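You operate a simulated robot arm through the tools that you are given. There is no shell and no other tool.

You are at the controls of a simulated robot arm. One attempt, no reset.

## Task
Zero the thickness gauge on the metal disc and put the disc back.
Fine: with the lever down the read-out must equal the disc's print. End with the lever up. Set down upright: metal disc.
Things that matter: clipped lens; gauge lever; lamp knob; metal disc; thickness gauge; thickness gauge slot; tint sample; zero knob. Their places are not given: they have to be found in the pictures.

The check looks at the end state, three seconds after you hand in, the way a careful person would. Anything else that was tipped, shoved, dropped, spilled or broken makes it a failure.

## Robot
A 7-joint arm with a two-finger parallel gripper, fixed in place. Base frame: the origin is on the floor under the middle of its stand, x ahead of it, y to its left, z up; the work surface is at about z = 0.92. Units: m, degrees, N and s.
It reaches about 1.372 m from its shoulder. Its first joint turns from -149.0 to 149.0 degrees. Payload 3.43 kg.
Tool frame: the origin (TCP) lies between the finger pads and is the grasp point; the fingertips stand 0.03 m ahead of it; z points along the fingers, y is the line along which they close. The gripper opens to 0.094 m. The fingers are 0.028 m wide and 0.01 m thick; the gripper's body (0.05 by 0.096 m) begins 0.055 m behind the TCP.
Orientation is that of the tool frame in the base frame, as a unit quaternion [x, y, z, w]. With the fingers straight down and closing along the base's y, the tool's x points along the base's -x, its y along +y and its z along -z.

## Interface
- The arm moves only by the tool nudge_tool. Its argument "deltas" is one flat list of numbers, 6 for each row, row after row: the shift along the tool's x, y, z in m, then the turn, a rotation vector about the tool's x, y, z in rad. In form: [tx, ty, tz, ax, ay, az, tx, ty, tz, ax, ay, az, ...]. A call has 1 to 20 rows; each row shifts and turns the commanded pose from where the row before left it, along the tool's axes as they then stand. "hand" is the opening in per cent of the stroke, from 0 (shut) to 100 (fully open), set as the call begins (left out, the last holds). Rows are played at 5 a second. More than 0.05 m and 8.6 degrees between two rows, or a gripper value outside its range, and nothing of the call is played. Where a pose cannot be reached the arm comes as near as it can. A force on the tool above 50 N (or 10 N above the force at the start of the call, whichever is more), or a blocked arm, ends the call early, and 0.2 s more pass. The fingers move at their own pace (about 0.045 m/s each) and stop on an object; they squeeze with about 26 N. The grip force told is the motor's: it shows also when the fingers shut on nothing. Time passes only in rows, and 0.2 s behind the last, so rows that do not move let the fingers close. The reply holds the time, the measured pose of the TCP, the force on the tool along the base axes, the opening and the grip force, in the units named above and with some noise, with the torque about the TCP (base axes, N m) and any sound that the robot's microphone picked up.
- Cameras (640 x 400 px; columns grow to the right, rows downward): "scene" is fixed at [0.4021, -0.4988, 1.7174]; the picture's right is [0.93, -0.36, 0.00], its down [-0.17, -0.45, -0.88] and it looks along [0.31, 0.82, -0.48] (base axes); focal length 334 px, centre (320, 200). "wrist" rides on the gripper at [0.076, 0.014, -0.103] in the tool frame; the picture's right is [-0.18, 0.98, 0.00], its down [-0.75, -0.14, -0.64] and it looks along [-0.63, -0.12, 0.77] (tool axes); focal length 243 px, centre (320, 200).
- snapshot(camera): a new picture of that camera. It takes no simulated time.
- point_at(camera, pixels): for up to 12 pixels [column, row] of the newest picture of that camera ("zoom" is the newest enlarged one), the place [x, y, z] in the base frame of the surface seen there, good to about 0.003 m. It takes no simulated time.
- zoom(camera, box): a new picture of the part [left, top, right, bottom] of that camera's present view, enlarged. It takes no simulated time.
- finish_job(): hands the job in; it is judged then, once.

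Unless the task says otherwise, let go and move clear before handing in.

The tools are called as name(argument=value, ...) on one line, values as JSON. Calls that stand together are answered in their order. nudge_tool: Moves the arm, as the interface text tells. Its arguments: {"type":"object","properties":{"deltas":{"type":"array","items":{"type":"number"}},"hand":{"type":"number"}},"required":["deltas"]} The other tools are called the same way: snapshot (camera) takes a picture; point_at (camera, pixels) gives the place of the surface under pixels of a picture; zoom (camera, box) takes an enlarged picture of a part of a camera's view; finish_job () hands the job in.

At the start:

```text
time: 0.0
tool_pos: [0.6482, 0.7464, 1.2221]
tcp_rot: [0.0, 1.0, 0.001, 0.0]
contact_force: [-0.8, -0.9, 1.0]
torque: [0.0, 0.0, 0.04]
grip_width: 0.094
gripper_force: 0.1
```

scene: 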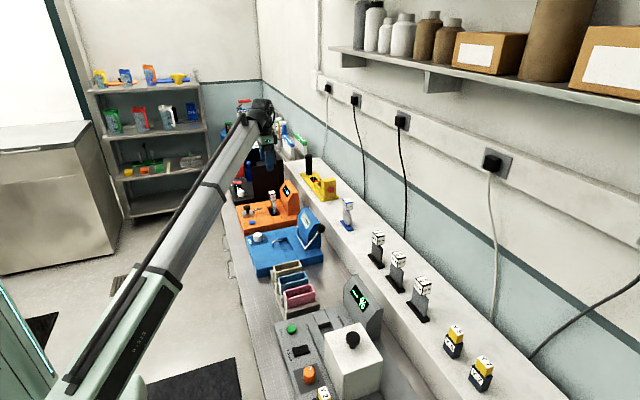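
wrist: 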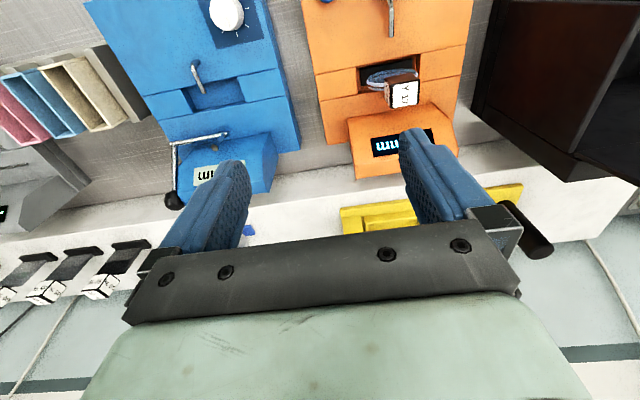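

The pictures show an orange device, a blue device with a lever, and a grey device on the bench; samples with label blocks stand on the ledge. I'll zoom in on several regions to identify the gauge and the disc.

zoom(camera="scene", box=[220, 140, 360, 228])

zoom(camera="scene", box=[230, 200, 350, 285])

zoom(camera="scene", box=[330, 190, 510, 400])

zoom(camera="scene", box=[250, 260, 400, 400])

zoom(camera="wrist", box=[80, 0, 320, 220])

zoom(camera="wrist", box=[300, 0, 500, 200])

```text
4.55 times, centred on (290, 184) of scene
```

zoom: 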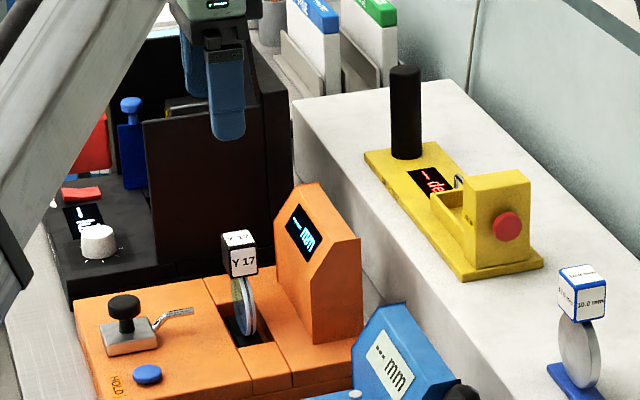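

```text
4.71 times, centred on (290, 242) of scene
```

zoom: 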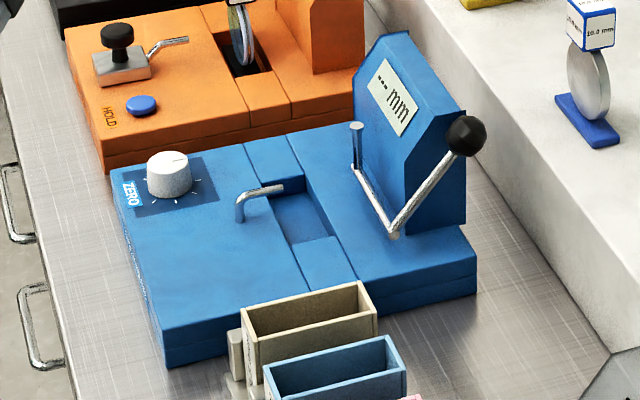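

```text
1.90 times, centred on (420, 295) of scene
```

zoom: 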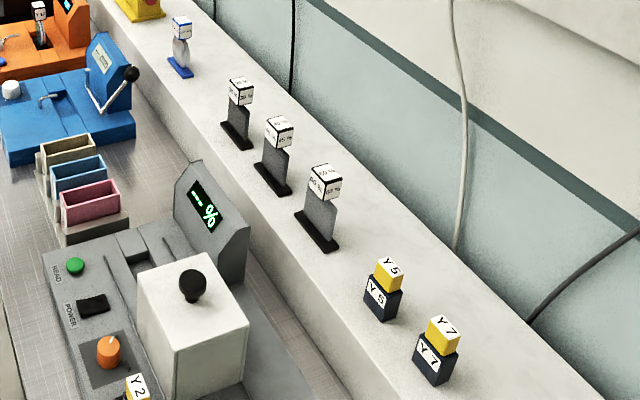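

```text
2.86 times, centred on (325, 330) of scene
```

zoom: 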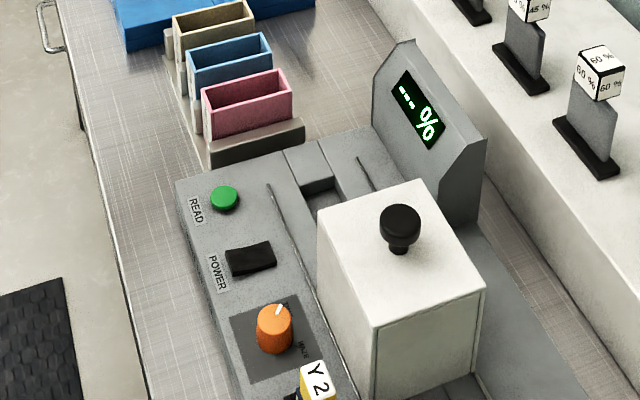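

```text
1.82 times, centred on (200, 110) of wrist
```

zoom: 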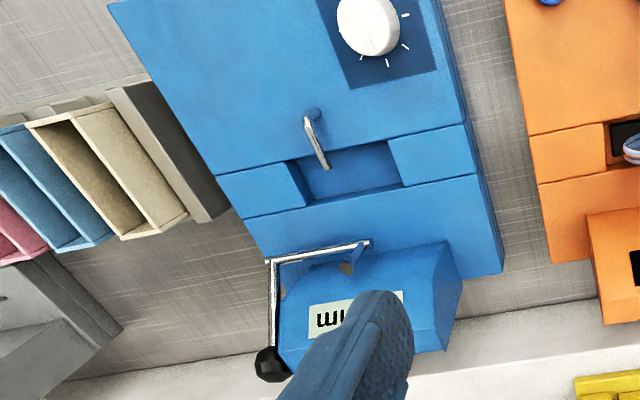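

```text
2.00 times, centred on (400, 100) of wrist
```

zoom: 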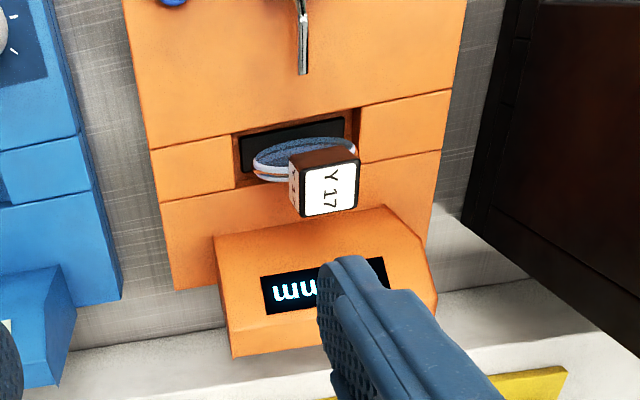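

The blue device (ZERO knob, lever with black ball, slot, "--- mm" display) is the thickness gauge, and the disc with the blue-edged block marked "10.0 mm" at about (347,212) is the metal disc. I'll measure places in the scene picture.

zoom(camera="scene", box=[326, 190, 374, 236])

point_at(camera="zoom", pixels=[[320, 200], [300, 100], [340, 60], [320, 260], [320, 320], [260, 320], [380, 360]])

point_at(camera="scene", pixels=[[257, 238], [329, 228], [314, 249], [306, 230], [280, 246], [296, 242], [294, 249], [300, 252], [250, 252], [262, 277], [330, 258], [289, 240]])

```text
8.70 times, centred on (350, 213) of scene
```

zoom: 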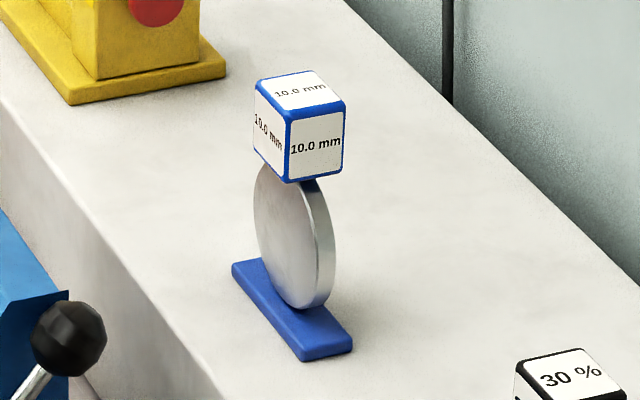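

```text
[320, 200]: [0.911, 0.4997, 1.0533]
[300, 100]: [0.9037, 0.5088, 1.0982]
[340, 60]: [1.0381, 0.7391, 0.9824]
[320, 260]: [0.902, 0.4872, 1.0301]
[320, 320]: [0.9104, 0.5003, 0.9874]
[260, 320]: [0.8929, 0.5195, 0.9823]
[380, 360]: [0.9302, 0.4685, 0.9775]
```

```text
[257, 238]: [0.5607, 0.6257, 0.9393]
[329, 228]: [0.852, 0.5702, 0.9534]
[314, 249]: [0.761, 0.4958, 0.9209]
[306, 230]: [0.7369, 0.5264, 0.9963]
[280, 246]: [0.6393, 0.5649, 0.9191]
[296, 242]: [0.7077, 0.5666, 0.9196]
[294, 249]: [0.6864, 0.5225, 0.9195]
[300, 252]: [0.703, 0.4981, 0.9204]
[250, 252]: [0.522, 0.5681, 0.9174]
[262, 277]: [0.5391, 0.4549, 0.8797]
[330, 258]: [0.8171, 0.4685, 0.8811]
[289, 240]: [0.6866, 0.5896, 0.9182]
```

The disc stands on the ledge at about (0.905, 0.505), the gauge top is near z = 0.92. I'll zoom on the gauge's parts to measure knob, slot and lever.

zoom(camera="scene", box=[290, 205, 338, 253])

point_at(camera="zoom", pixels=[[520, 160], [505, 165], [310, 300], [220, 190], [130, 130], [120, 195], [170, 250], [270, 370], [400, 260], [60, 340], [450, 350], [100, 80]])

zoom(camera="scene", box=[244, 220, 314, 270])

point_at(camera="zoom", pixels=[[110, 155], [60, 190], [350, 180], [390, 220], [420, 270], [400, 290], [470, 250], [480, 300], [260, 200], [330, 180], [250, 240], [440, 345]])

```text
8.33 times, centred on (314, 229) of scene
```

zoom: 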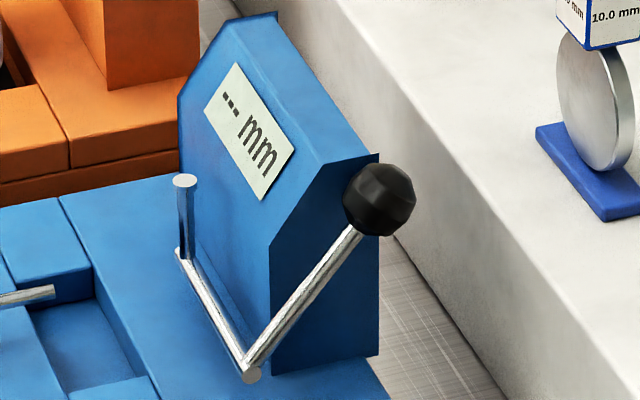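

```text
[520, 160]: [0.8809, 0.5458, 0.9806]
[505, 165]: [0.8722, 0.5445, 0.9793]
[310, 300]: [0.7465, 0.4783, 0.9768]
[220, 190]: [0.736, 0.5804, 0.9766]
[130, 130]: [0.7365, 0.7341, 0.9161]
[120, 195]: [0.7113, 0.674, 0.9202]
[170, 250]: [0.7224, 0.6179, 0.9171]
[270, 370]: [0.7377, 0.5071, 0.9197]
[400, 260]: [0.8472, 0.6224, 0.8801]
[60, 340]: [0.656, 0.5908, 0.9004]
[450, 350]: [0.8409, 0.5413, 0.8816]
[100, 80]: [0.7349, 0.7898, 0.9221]
```

```text
8.00 times, centred on (279, 245) of scene
```

zoom: 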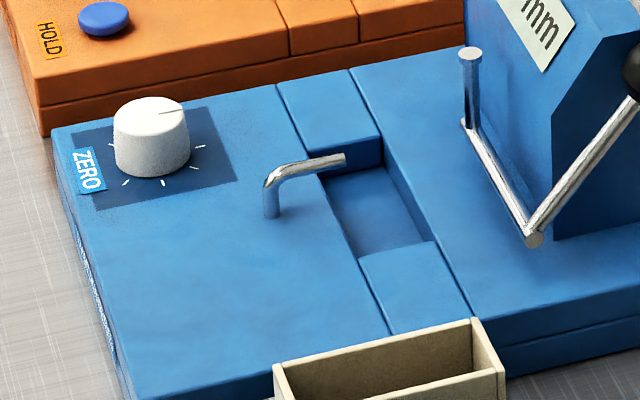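

```text
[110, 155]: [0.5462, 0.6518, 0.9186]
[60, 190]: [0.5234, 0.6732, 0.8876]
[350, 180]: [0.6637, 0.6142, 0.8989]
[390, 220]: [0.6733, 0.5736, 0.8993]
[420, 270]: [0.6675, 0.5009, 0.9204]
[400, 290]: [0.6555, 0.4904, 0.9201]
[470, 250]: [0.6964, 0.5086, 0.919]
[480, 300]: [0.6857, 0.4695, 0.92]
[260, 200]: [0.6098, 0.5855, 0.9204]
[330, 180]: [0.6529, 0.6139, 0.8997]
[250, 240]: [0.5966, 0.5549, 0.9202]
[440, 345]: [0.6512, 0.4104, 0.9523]
```

Slot floor is z≈0.90 and gauge top z≈0.92. I'll move the arm sideways over the gauge to get a closer wrist view of gauge and disc.

nudge_tool(deltas=[0, -0.045, 0, 0, 0, 0, 0, -0.045, 0, 0, 0, 0, 0, -0.045, 0, 0, 0, 0, 0, -0.045, 0, 0, 0, 0, 0, 0, 0, 0, 0, 0], hand=100)

snapshot(camera="wrist")

snapshot(camera="scene")

```text
time: 1.2
tool_pos: [0.6523, 0.5728, 1.2048]
tcp_rot: [0.0, 1.0, 0.005, 0.006]
contact_force: [-1.2, -0.9, -0.1]
torque: [-0.02, -0.02, -0.02]
grip_width: 0.094
gripper_force: 0.1
out of reach, approached as far as the arm can: row 3, 4
```

```text
taken
```

wrist: 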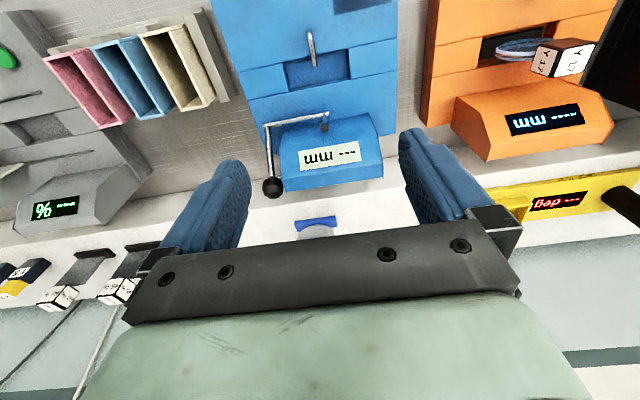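

```text
taken
```

scene: 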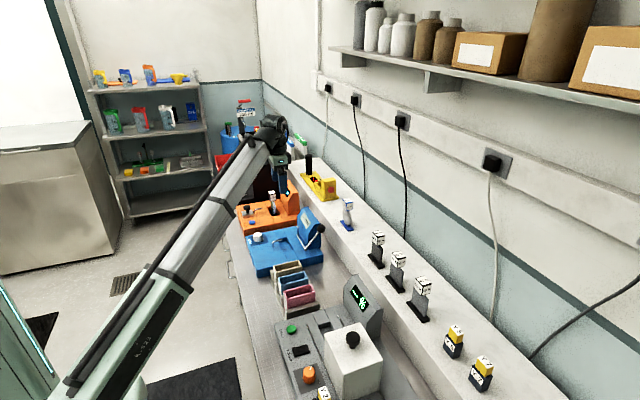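

The wrist view now shows the gauge (slot near (318,68), lever ball at (272,188)) and the disc's blue base at (316,222); the last pose was slightly out of reach, so I'll go lower.

nudge_tool(deltas=[0.02, 0, 0.03, 0, 0, 0, 0.02, 0, 0.03, 0, 0, 0, 0, 0, 0, 0, 0, 0])

snapshot(camera="wrist")

```text
time: 2.0
tool_pos: [0.613, 0.5711, 1.1467]
tcp_rot: [0.001, 1.0, 0.0, 0.0]
contact_force: [-0.6, 0.0, -0.1]
torque: [-0.01, -0.03, 0.01]
grip_width: 0.0941
gripper_force: 0.1
```

```text
taken
```

wrist: 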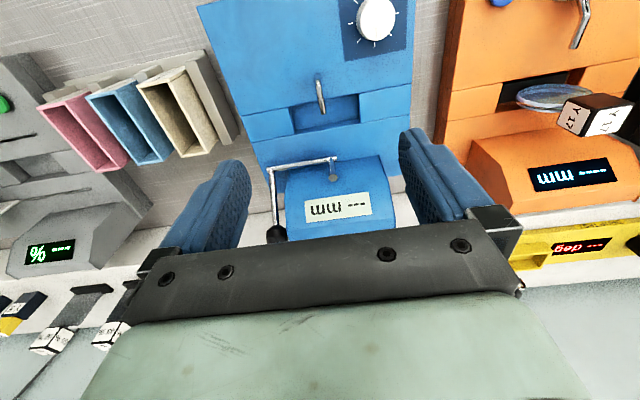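

The slot, knob, lever and display are now in the upper middle of the wrist view. I'll zoom and measure.

zoom(camera="wrist", box=[230, 60, 420, 180])

point_at(camera="zoom", pixels=[[200, 160], [430, 110], [205, 250], [440, 205], [315, 180], [290, 65], [315, 170], [150, 365], [360, 325], [345, 390], [250, 200], [400, 170]])

zoom(camera="wrist", box=[250, 140, 420, 250])

zoom(camera="wrist", box=[330, 0, 420, 60])

point_at(camera="zoom", pixels=[[320, 120], [200, 150], [430, 80], [320, 20], [340, 220], [150, 250], [500, 200]])

```text
3.33 times, centred on (325, 120) of wrist
```

zoom: 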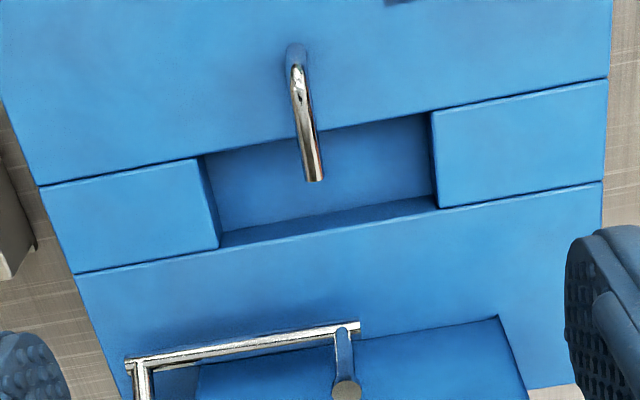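

```text
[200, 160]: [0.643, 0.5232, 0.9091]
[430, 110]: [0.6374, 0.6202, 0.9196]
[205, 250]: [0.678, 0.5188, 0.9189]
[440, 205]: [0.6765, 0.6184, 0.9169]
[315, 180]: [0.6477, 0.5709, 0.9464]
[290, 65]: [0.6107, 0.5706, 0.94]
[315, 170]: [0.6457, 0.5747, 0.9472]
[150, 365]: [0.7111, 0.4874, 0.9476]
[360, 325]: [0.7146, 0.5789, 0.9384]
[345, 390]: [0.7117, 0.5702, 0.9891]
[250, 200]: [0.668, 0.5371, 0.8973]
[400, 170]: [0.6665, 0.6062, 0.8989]
```

```text
3.64 times, centred on (335, 195) of wrist
```

zoom: 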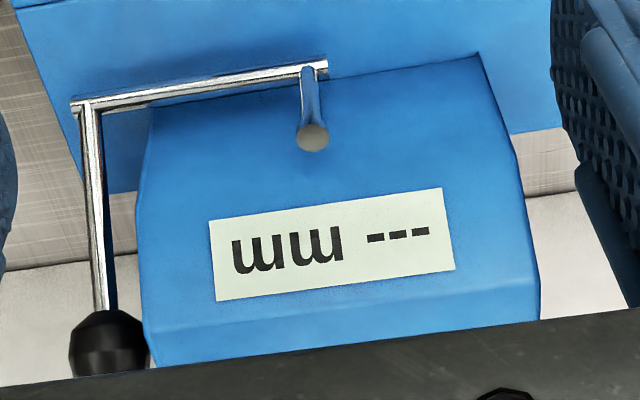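

```text
6.67 times, centred on (375, 30) of wrist
```

zoom: 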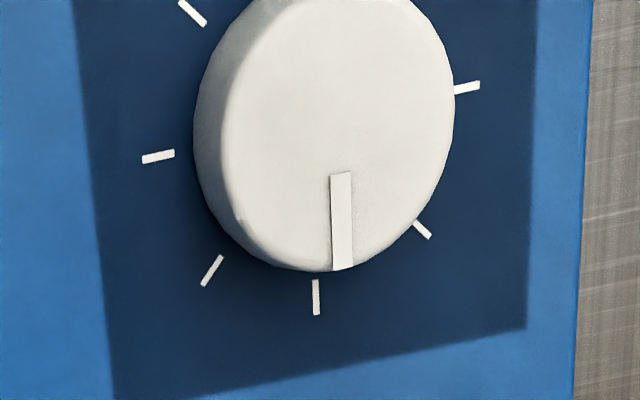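

```text
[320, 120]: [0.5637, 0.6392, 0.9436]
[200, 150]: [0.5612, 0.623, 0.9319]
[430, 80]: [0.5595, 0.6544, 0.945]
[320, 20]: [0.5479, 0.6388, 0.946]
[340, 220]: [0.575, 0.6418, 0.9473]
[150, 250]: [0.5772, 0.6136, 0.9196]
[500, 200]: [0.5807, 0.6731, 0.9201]
```

Slot spans about x 0.641–0.678, y 0.523–0.619 with floor z 0.899; the fixed pin tip is at (0.650, 0.571, 0.945), the lever axis near x 0.711, z 0.945, and the knob near (0.56, 0.639), top z 0.946. Now I'll measure the disc, its base and the lever ball in detail.

zoom(camera="scene", box=[332, 192, 364, 232])

point_at(camera="zoom", pixels=[[280, 190], [252, 215], [310, 200], [335, 345], [340, 330], [245, 255], [215, 255], [330, 370], [240, 60], [290, 40], [330, 60], [265, 75]])

zoom(camera="scene", box=[298, 210, 338, 250])

point_at(camera="zoom", pixels=[[388, 190], [375, 170], [400, 205], [330, 260], [250, 350], [280, 320], [165, 225], [160, 165], [165, 200], [220, 290], [300, 120], [260, 30]])

```text
10.00 times, centred on (348, 212) of scene
```

zoom: 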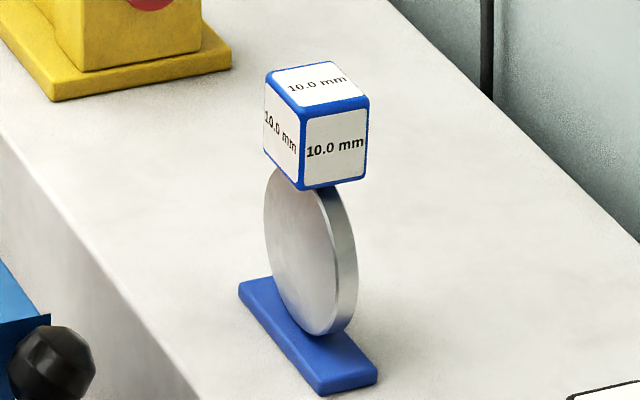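

```text
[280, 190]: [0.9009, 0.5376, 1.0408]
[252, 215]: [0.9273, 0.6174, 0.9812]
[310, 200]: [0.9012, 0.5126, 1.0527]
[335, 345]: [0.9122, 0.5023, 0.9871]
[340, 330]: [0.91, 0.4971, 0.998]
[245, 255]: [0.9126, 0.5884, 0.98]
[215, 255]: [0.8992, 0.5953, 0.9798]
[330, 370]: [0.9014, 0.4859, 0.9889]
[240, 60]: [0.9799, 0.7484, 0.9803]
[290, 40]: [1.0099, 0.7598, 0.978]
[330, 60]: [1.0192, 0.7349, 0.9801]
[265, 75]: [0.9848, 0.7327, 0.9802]
```

```text
10.00 times, centred on (318, 230) of scene
```

zoom: 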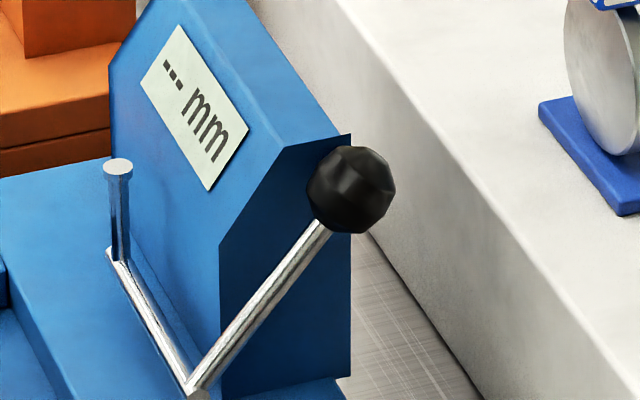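

```text
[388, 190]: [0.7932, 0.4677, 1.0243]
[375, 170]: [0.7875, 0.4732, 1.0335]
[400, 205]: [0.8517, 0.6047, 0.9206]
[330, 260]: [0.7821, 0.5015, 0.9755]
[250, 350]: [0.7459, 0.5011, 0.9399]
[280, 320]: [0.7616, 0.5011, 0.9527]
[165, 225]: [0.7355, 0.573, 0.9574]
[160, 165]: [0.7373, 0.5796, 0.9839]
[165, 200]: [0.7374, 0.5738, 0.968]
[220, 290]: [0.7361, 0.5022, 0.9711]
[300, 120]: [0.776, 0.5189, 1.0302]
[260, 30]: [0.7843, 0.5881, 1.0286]
```

Ball is centred near (0.786, 0.473, 1.022), 45° up toward +x from the lever axis. Now more points on the disc's cube, base corners and rim.

zoom(camera="scene", box=[332, 192, 364, 232])

point_at(camera="zoom", pixels=[[322, 68], [274, 74], [303, 110], [362, 98], [320, 88], [268, 120], [298, 145], [335, 145], [335, 120], [282, 130], [310, 180], [360, 170]])

point_at(camera="zoom", pixels=[[243, 284], [270, 280], [318, 378], [370, 368], [322, 388], [372, 380], [280, 200], [300, 250], [275, 240], [340, 250], [330, 328], [350, 290]])

```text
10.00 times, centred on (348, 212) of scene
```

zoom: 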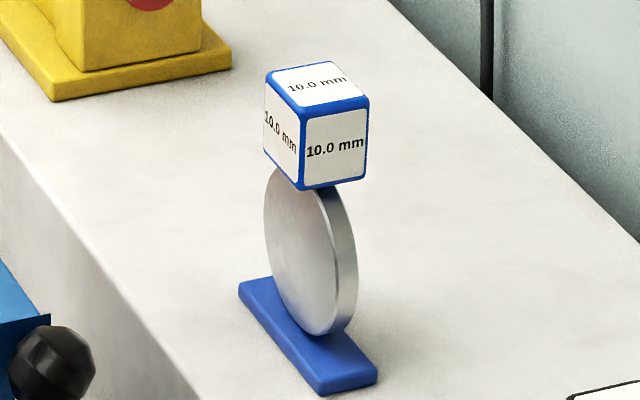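

```text
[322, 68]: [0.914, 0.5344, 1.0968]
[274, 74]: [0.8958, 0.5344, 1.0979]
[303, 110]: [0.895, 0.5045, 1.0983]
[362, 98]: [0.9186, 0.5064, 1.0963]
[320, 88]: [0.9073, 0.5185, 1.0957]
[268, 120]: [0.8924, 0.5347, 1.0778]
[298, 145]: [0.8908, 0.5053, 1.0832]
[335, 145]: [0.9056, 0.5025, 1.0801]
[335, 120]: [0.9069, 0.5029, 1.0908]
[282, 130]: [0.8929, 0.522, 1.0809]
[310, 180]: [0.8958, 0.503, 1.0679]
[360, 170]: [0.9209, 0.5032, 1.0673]
```

```text
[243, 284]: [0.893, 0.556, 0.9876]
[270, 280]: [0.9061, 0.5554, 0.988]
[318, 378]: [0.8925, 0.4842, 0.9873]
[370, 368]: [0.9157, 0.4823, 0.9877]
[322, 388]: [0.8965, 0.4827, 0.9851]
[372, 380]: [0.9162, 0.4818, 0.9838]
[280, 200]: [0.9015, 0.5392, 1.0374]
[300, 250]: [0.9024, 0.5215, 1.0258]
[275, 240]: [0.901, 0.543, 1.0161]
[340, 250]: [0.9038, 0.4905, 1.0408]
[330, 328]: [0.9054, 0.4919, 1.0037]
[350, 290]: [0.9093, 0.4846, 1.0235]
```

The disc stands square to the axes: cube x 0.891–0.921, y 0.503–0.535, top z 1.097, bottom z ≈1.066; base 0.075 (y) by 0.027 (x), centre (0.905, 0.519), ledge z 0.980. Now I'll move above it at a safe height.

nudge_tool(deltas=[-0.02, -0.01, -0.025, 0, 0, 0, -0.045, -0.01, 0, 0, 0, 0, -0.045, -0.01, 0, 0, 0, 0, -0.045, -0.01, 0, 0, 0, 0, -0.045, -0.0115, 0, 0, 0, 0, -0.045, 0, 0, 0, 0, 0, 0, 0, 0, 0, 0, 0], hand=75)

snapshot(camera="wrist")

snapshot(camera="scene")

```text
time: 3.6
tool_pos: [0.8585, 0.5217, 1.1713]
tcp_rot: [0.0, 1.0, 0.0, 0.0]
contact_force: [0.3, -0.3, -1.0]
torque: [0.02, 0.02, 0.02]
grip_width: 0.0705
gripper_force: 0.1
```

```text
taken
```

wrist: 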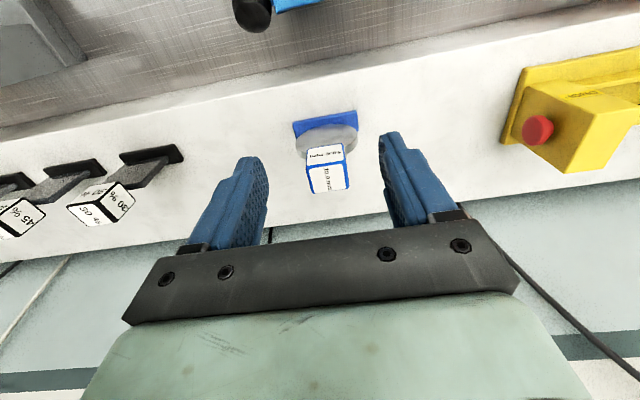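

```text
taken
```

scene: 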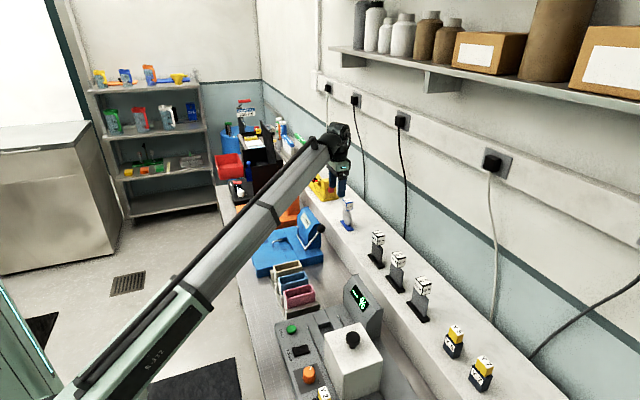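

The cube is at (327,168) in the wrist view between the fingers. I'll measure it in the wrist picture to refine the grip pose.

zoom(camera="wrist", box=[280, 100, 376, 200])

point_at(camera="wrist", pixels=[[309, 170], [346, 164], [316, 189], [346, 187], [328, 178], [307, 152], [342, 147], [326, 155], [295, 126], [355, 114], [328, 135], [300, 140]])

```text
4.00 times, centred on (328, 150) of wrist
```

zoom: 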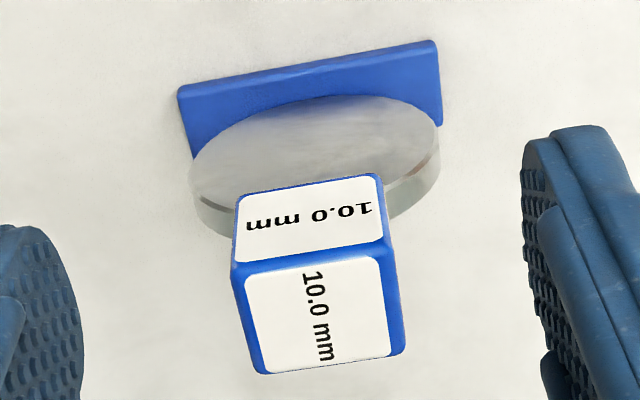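

```text
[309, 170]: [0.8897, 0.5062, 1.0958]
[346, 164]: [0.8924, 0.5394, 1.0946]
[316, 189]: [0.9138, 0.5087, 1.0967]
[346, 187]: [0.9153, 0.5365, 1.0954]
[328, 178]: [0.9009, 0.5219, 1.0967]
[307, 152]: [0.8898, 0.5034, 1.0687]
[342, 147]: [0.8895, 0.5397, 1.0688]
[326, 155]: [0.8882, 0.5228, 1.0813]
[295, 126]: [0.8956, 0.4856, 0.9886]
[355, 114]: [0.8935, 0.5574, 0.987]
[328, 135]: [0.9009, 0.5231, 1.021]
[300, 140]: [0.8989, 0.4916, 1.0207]
```

Cube centre from both cameras is about (0.905, 0.521), top z 1.096. I'll centre over it and descend until the fingertips are just above the cube's lower edge (TCP z ≈ 1.098).

nudge_tool(deltas=[-0.0465, -0.001, 0, 0, 0, 0, 0, 0, 0.03, 0, 0, 0, 0, 0, 0.03, 0, 0, 0, 0, 0, 0.013, 0, 0, 0, 0, 0, 0, 0, 0, 0])

snapshot(camera="wrist")

zoom(camera="scene", box=[310, 160, 380, 240])

```text
time: 4.8
tool_pos: [0.9057, 0.5186, 1.0957]
tcp_rot: [0.001, 1.0, 0.0, 0.001]
contact_force: [0.4, 0.6, 0.1]
torque: [-0.02, 0.01, 0.0]
grip_width: 0.0704
gripper_force: 0.0
```

```text
taken
```

wrist: 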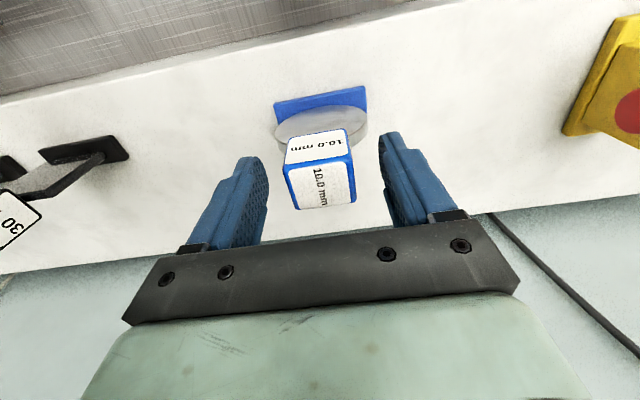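

```text
5.00 times, centred on (345, 200) of scene
```

zoom: 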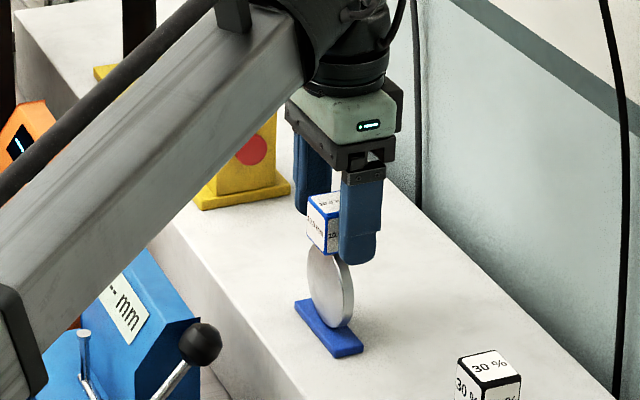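

The fingers straddle the cube with tips at its lower edge, disc clear. I'll close the gripper.

nudge_tool(deltas=[0, 0, 0, 0, 0, 0, 0, 0, 0, 0, 0, 0, 0, 0, 0, 0, 0, 0, 0, 0, 0, 0, 0, 0, 0, 0, 0, 0, 0, 0], hand=0)

zoom(camera="scene", box=[310, 160, 380, 240])

```text
time: 6.0
tool_pos: [0.906, 0.5181, 1.0961]
tcp_rot: [0.0, 1.0, 0.0, 0.0]
contact_force: [0.5, 0.0, -0.2]
torque: [-0.02, -0.03, 0.0]
grip_width: 0.0401
gripper_force: 26.0
```

```text
5.00 times, centred on (345, 200) of scene
```

zoom: 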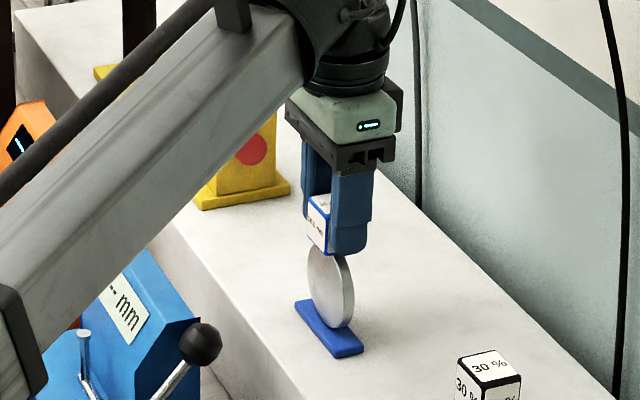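

Grip width is 0.040, wider than the ~0.033 cube I measured, so I'll look closely at what the fingers are touching.

zoom(camera="wrist", box=[250, 80, 390, 240])

zoom(camera="scene", box=[332, 185, 364, 225])

point_at(camera="zoom", pixels=[[280, 140], [300, 230], [340, 280], [290, 330], [355, 370], [370, 180], [370, 240], [310, 160]])

```text
2.50 times, centred on (320, 160) of wrist
```

zoom: 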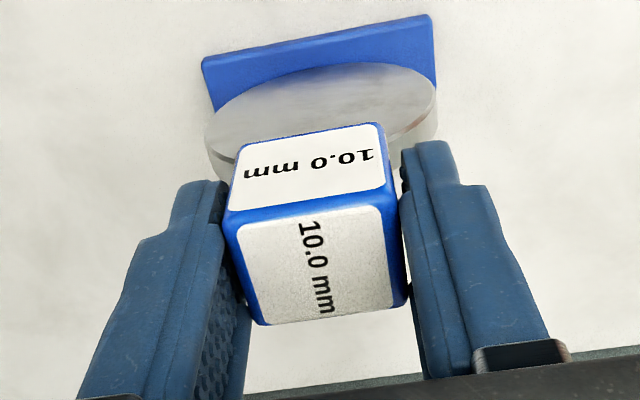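

```text
10.00 times, centred on (348, 205) of scene
```

zoom: 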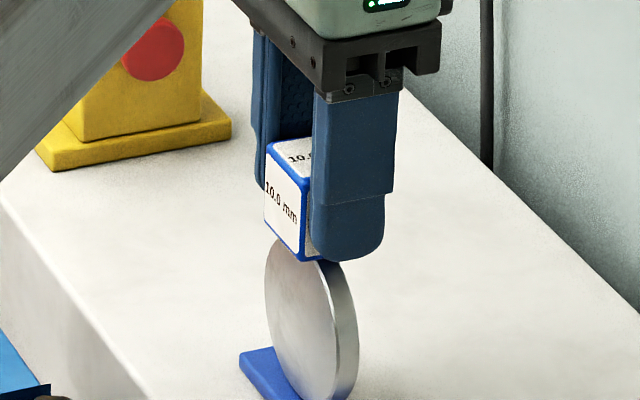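

```text
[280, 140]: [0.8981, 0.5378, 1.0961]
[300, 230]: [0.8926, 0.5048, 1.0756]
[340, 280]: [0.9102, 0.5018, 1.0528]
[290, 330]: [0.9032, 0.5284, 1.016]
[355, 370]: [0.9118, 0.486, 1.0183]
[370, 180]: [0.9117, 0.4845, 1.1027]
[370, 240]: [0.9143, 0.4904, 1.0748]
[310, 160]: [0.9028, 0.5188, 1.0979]
```

The fingers are on the cube's two sides and clear of the disc rim. I'll lift slightly and check that it is held.

nudge_tool(deltas=[0, 0, -0.01, 0, 0, 0, 0, 0, -0.02, 0, 0, 0, 0, 0, -0.02, 0, 0, 0, 0, 0, 0, 0, 0, 0])

zoom(camera="scene", box=[322, 165, 374, 230])

zoom(camera="wrist", box=[250, 80, 390, 240])

```text
time: 7.0
tool_pos: [0.9057, 0.5198, 1.1464]
tcp_rot: [0.0, 1.0, 0.0, 0.0]
contact_force: [0.0, 0.6, -0.8]
torque: [0.01, 0.01, 0.01]
grip_width: 0.0398
gripper_force: 26.6
```

```text
6.15 times, centred on (348, 198) of scene
```

zoom: 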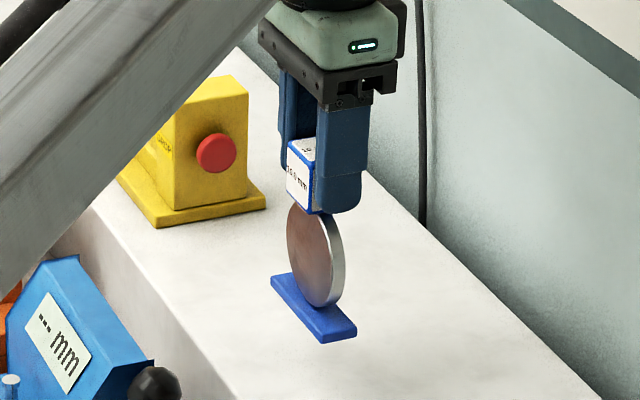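

```text
2.50 times, centred on (320, 160) of wrist
```

zoom: 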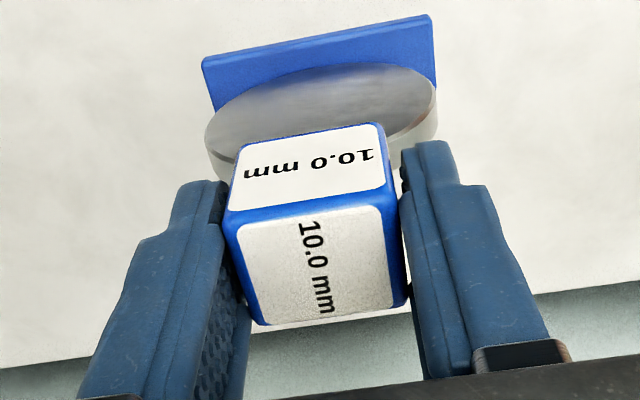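

The disc with its base is held and hangs straight. I'll raise it and carry it above the gauge slot at (0.660, 0.571), staying above the housing and lever ball.

nudge_tool(deltas=[0, 0, -0.042, 0, 0, 0, 0.041, 0.0083, 0, 0, 0, 0, 0.041, 0.0083, 0, 0, 0, 0, 0.041, 0.0083, 0, 0, 0, 0, 0.041, 0.0083, 0, 0, 0, 0, 0.041, 0.0083, 0, 0, 0, 0, 0.0405, 0.0083, 0, 0, 0, 0, 0, 0, 0, 0, 0, 0])

snapshot(camera="wrist")

snapshot(camera="scene")

```text
time: 8.8
tool_pos: [0.6596, 0.5699, 1.1874]
tcp_rot: [0.0, 1.0, 0.0, 0.0]
contact_force: [-0.1, -0.6, -0.8]
torque: [0.02, 0.01, -0.01]
grip_width: 0.0401
gripper_force: 26.3
```

```text
taken
```

wrist: 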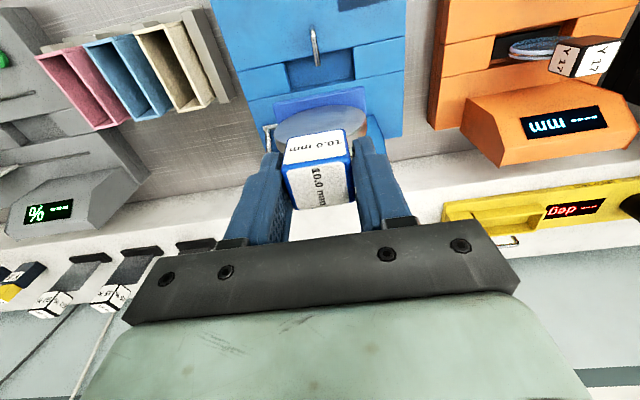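

```text
taken
```

scene: 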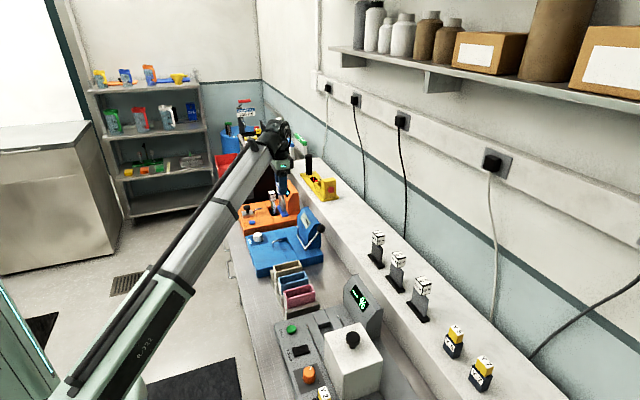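

The disc is above the slot; the fixed pin's tip (at (317,62)) overhangs the slot's near edge, so I must check its exact place before lowering the base past it.

zoom(camera="wrist", box=[260, 20, 380, 100])

point_at(camera="zoom", pixels=[[297, 210], [302, 225], [285, 150], [280, 100], [130, 228], [490, 160], [300, 300], [420, 240], [200, 260], [140, 330], [500, 290], [460, 200]])

zoom(camera="scene", box=[260, 185, 320, 260])

```text
5.00 times, centred on (320, 60) of wrist
```

zoom: 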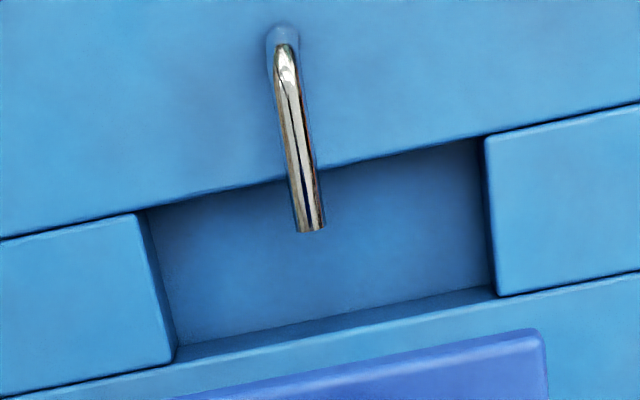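

```text
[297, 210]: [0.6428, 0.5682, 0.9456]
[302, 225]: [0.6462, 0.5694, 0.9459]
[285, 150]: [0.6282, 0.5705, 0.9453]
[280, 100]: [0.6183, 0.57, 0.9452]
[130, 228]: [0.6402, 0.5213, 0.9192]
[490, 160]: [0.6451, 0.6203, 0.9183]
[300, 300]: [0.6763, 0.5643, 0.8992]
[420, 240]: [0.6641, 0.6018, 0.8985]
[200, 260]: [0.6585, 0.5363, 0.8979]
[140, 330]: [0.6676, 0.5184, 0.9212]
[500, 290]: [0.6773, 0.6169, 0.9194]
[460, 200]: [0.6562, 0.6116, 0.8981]
```

```text
5.33 times, centred on (290, 222) of scene
```

zoom: 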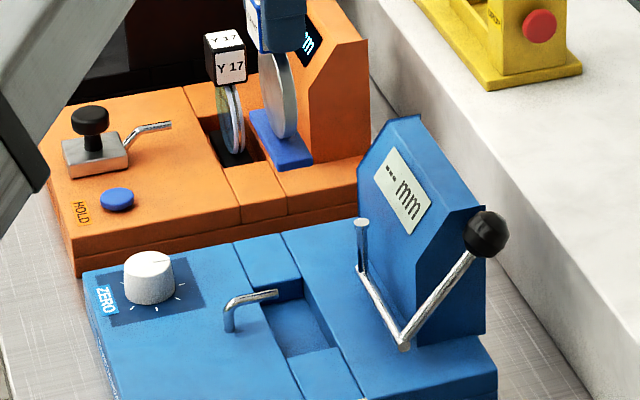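

Pin tip is at x≈0.647, z≈0.943, slot x 0.640–0.678. I'll measure the hanging base relative to the gripper before lowering.

zoom(camera="wrist", box=[260, 70, 390, 155])

point_at(camera="zoom", pixels=[[65, 145], [70, 155], [500, 82], [515, 95], [80, 180], [300, 115], [300, 150], [300, 200], [200, 250], [450, 220], [515, 130], [85, 215]])

```text
4.71 times, centred on (325, 112) of wrist
```

zoom: 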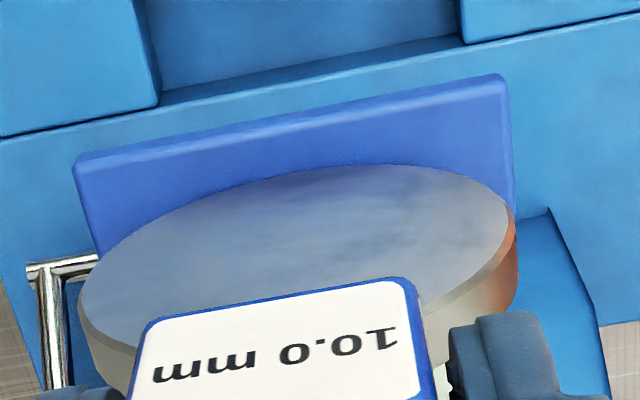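

```text
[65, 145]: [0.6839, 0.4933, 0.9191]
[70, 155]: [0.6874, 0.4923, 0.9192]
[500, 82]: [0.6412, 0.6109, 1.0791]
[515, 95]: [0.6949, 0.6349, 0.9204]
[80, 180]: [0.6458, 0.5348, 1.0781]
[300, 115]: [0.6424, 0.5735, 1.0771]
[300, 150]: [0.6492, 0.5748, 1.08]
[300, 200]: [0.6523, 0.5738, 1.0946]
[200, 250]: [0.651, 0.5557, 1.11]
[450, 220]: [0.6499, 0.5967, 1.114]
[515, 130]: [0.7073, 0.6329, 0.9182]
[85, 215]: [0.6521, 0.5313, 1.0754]
```

The base hangs with its near edge at x≈0.642 and bottom at z≈1.072. I'll shift 14 mm toward +x to pass behind the pin, then lower until the base is just above the gauge's top.

nudge_tool(deltas=[-0.0145, 0, 0, 0, 0, 0, 0, 0, 0.04, 0, 0, 0, 0, 0, 0.04, 0, 0, 0, 0, 0, 0.035, 0, 0, 0, 0, 0, 0.025, 0, 0, 0, 0, 0, 0, 0, 0, 0])

snapshot(camera="wrist")

zoom(camera="scene", box=[260, 195, 330, 275])

```text
time: 10.2
tool_pos: [0.6739, 0.5714, 1.0466]
tcp_rot: [0.0, 1.0, 0.0, 0.001]
contact_force: [0.2, 0.6, -1.3]
torque: [0.04, -0.02, 0.0]
grip_width: 0.0399
gripper_force: 26.3
```

```text
taken
```

wrist: 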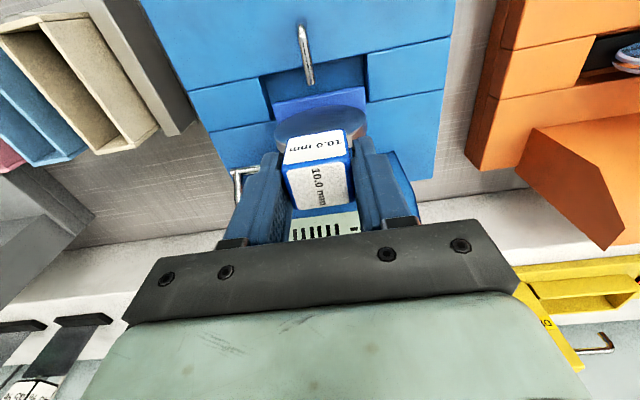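

```text
5.00 times, centred on (295, 235) of scene
```

zoom: 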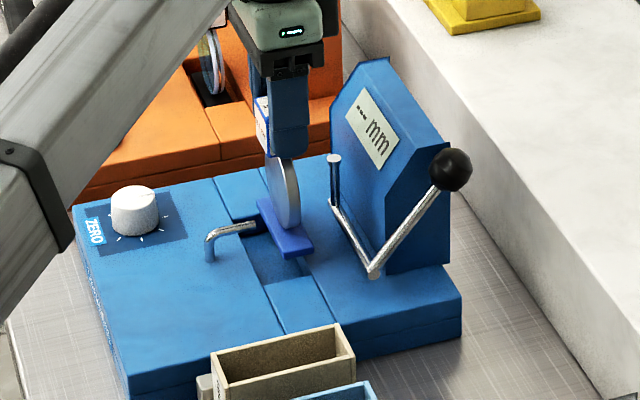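

The base is now just behind the pin, bottom at about z 0.931. I'll measure base and pin again at this pose.

zoom(camera="wrist", box=[240, 20, 400, 140])

point_at(camera="zoom", pixels=[[140, 285], [500, 225], [300, 265], [300, 255], [320, 330], [278, 215], [260, 100], [100, 190], [500, 130], [440, 200], [200, 240], [520, 270]])

zoom(camera="scene", box=[290, 225, 322, 255])

point_at(camera="zoom", pixels=[[200, 100], [160, 60], [150, 95], [270, 190], [210, 200], [100, 100], [250, 150], [180, 150]])

```text
3.33 times, centred on (320, 80) of wrist
```

zoom: 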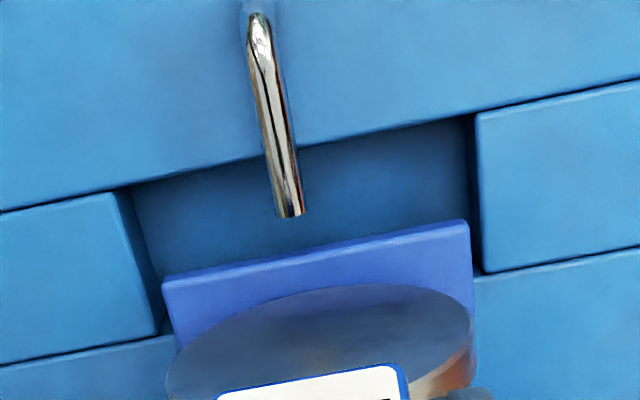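

```text
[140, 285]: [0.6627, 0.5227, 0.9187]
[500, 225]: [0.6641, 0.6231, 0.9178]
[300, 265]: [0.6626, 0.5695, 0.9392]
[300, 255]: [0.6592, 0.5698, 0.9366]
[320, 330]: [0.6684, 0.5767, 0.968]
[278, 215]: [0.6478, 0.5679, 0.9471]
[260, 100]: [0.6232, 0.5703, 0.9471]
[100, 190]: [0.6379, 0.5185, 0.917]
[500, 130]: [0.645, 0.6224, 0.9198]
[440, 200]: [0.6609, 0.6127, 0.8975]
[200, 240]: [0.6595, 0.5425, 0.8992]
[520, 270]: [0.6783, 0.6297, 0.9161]
```

```text
13.33 times, centred on (306, 240) of scene
```

zoom: 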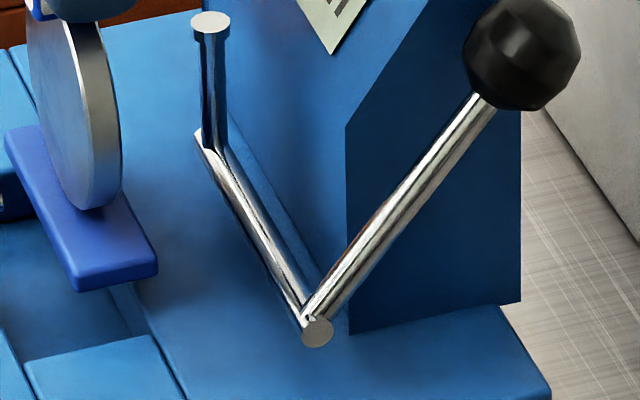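

```text
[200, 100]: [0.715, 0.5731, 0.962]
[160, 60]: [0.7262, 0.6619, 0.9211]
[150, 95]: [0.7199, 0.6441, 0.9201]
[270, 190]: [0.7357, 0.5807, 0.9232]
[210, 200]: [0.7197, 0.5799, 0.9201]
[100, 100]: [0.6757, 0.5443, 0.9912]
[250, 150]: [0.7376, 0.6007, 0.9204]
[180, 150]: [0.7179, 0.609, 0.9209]
```

Base front edge x≈0.660, top z≈0.939; pin underside ≈0.940. I'll go down 7 mm more, then shift 15 mm toward −x under the pin, and lower partway into the slot.

nudge_tool(deltas=[0, 0, 0.007, 0, 0, 0, 0.008, 0, 0, 0, 0, 0, 0.0072, 0, 0, 0, 0, 0, 0, 0, 0, 0, 0, 0])

zoom(camera="wrist", box=[240, 20, 400, 140])

zoom(camera="scene", box=[270, 215, 320, 265])

```text
time: 11.2
tool_pos: [0.6583, 0.5716, 1.0412]
tcp_rot: [-0.001, 1.0, 0.0, 0.0]
contact_force: [0.1, -0.3, -1.4]
torque: [0.02, 0.0, -0.01]
grip_width: 0.0402
gripper_force: 25.9
```

```text
3.33 times, centred on (320, 80) of wrist
```

zoom: 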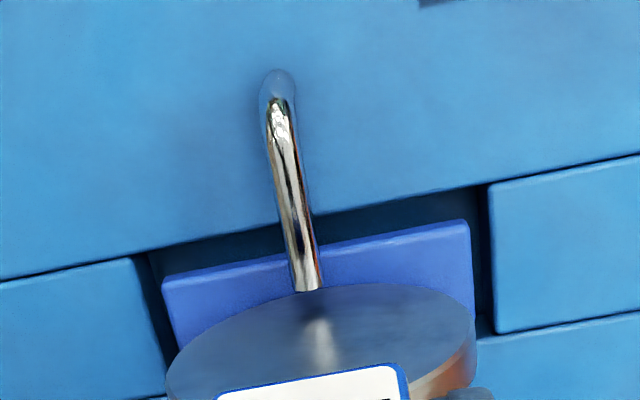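

```text
8.00 times, centred on (295, 240) of scene
```

zoom: 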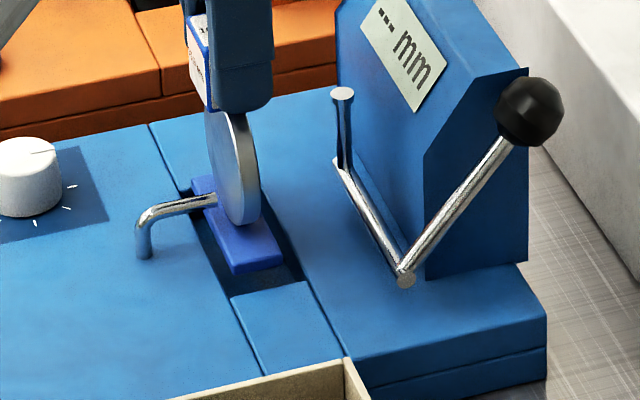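

The base is under the pin and over the slot; the disc's face is close to the pin tip. I'll measure the gaps before lowering.

point_at(camera="zoom", pixels=[[232, 262], [280, 255], [200, 185], [213, 202], [228, 195], [200, 205], [245, 305], [300, 282], [205, 225], [225, 180], [290, 275], [185, 195]])

zoom(camera="wrist", box=[270, 60, 370, 130])

point_at(camera="zoom", pixels=[[315, 200], [300, 170], [100, 225], [500, 130], [320, 260], [330, 230], [300, 215], [200, 235], [450, 225], [550, 270], [60, 260], [420, 110]])

```text
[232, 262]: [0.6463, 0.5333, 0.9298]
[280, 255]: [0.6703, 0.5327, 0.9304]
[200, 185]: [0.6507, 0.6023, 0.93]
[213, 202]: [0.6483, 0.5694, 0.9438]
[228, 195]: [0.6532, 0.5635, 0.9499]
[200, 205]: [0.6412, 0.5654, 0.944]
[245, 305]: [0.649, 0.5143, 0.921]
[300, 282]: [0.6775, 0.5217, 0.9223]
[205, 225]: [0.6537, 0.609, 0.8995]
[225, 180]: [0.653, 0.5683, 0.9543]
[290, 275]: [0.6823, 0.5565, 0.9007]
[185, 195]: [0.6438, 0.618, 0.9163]
```

```text
5.71 times, centred on (320, 95) of wrist
```

zoom: 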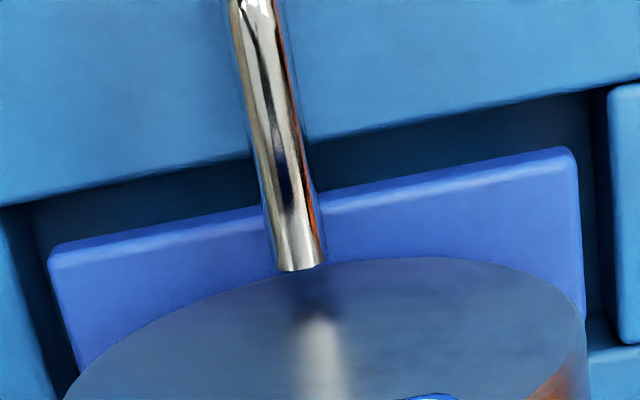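

```text
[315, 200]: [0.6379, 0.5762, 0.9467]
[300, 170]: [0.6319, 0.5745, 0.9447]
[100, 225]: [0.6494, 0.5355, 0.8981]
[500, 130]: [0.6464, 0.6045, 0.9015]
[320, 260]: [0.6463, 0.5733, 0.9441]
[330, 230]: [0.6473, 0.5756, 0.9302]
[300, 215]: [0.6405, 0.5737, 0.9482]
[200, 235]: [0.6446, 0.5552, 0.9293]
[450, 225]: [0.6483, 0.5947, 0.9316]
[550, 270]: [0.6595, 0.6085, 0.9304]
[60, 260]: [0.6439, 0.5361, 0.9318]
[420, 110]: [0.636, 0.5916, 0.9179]
```

Base bottom z≈0.922, x 0.6445–0.672, and the disc-to-pin gap is about 4 mm; all inside the slot outline. I'll lower 20 mm into the slot and then feel for the floor.

nudge_tool(deltas=[-0.001, 0, 0.01, 0, 0, 0, 0, 0, 0.01, 0, 0, 0, 0, 0, 0, 0, 0, 0])

zoom(camera="wrist", box=[240, 20, 400, 140])

zoom(camera="scene", box=[270, 215, 320, 265])

```text
time: 12.0
tool_pos: [0.6602, 0.5698, 1.0194]
tcp_rot: [0.0, 1.0, -0.001, 0.001]
contact_force: [0.0, 0.0, -1.7]
torque: [-0.01, 0.02, -0.01]
grip_width: 0.0403
gripper_force: 25.6
```

```text
3.33 times, centred on (320, 80) of wrist
```

zoom: 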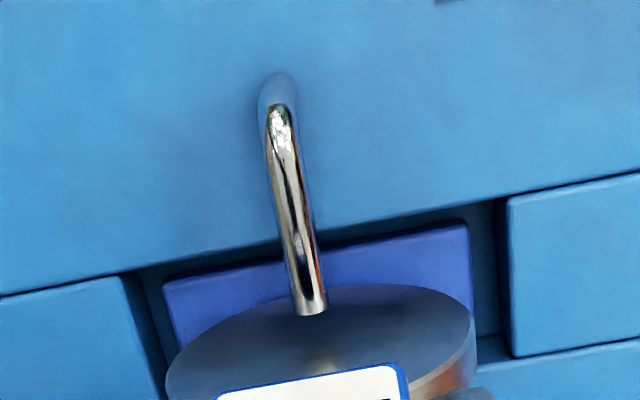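

```text
8.00 times, centred on (295, 240) of scene
```

zoom: 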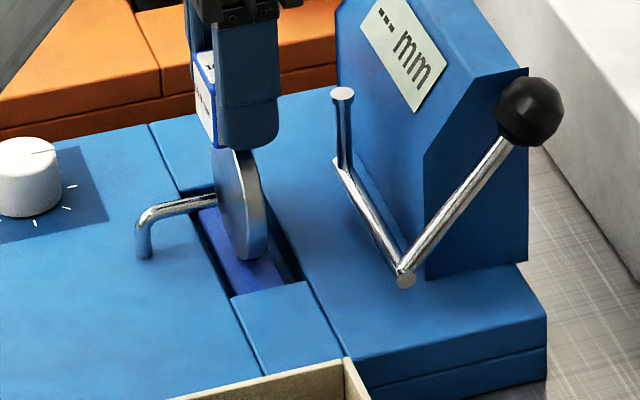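

The base is inside the slot with free walls; bottom is about 2–4 mm above the floor. I'll lower in small steps and watch the force.

nudge_tool(deltas=[0, 0, 0.002, 0, 0, 0, 0, 0, 0.001, 0, 0, 0, 0, 0, 0, 0, 0, 0])

```text
time: 12.8
tool_pos: [0.6607, 0.5698, 1.0179]
tcp_rot: [0.0, 1.0, -0.001, 0.0]
contact_force: [1.1, -0.6, -1.0]
torque: [0.06, 0.01, -0.03]
grip_width: 0.0399
gripper_force: 26.0
```

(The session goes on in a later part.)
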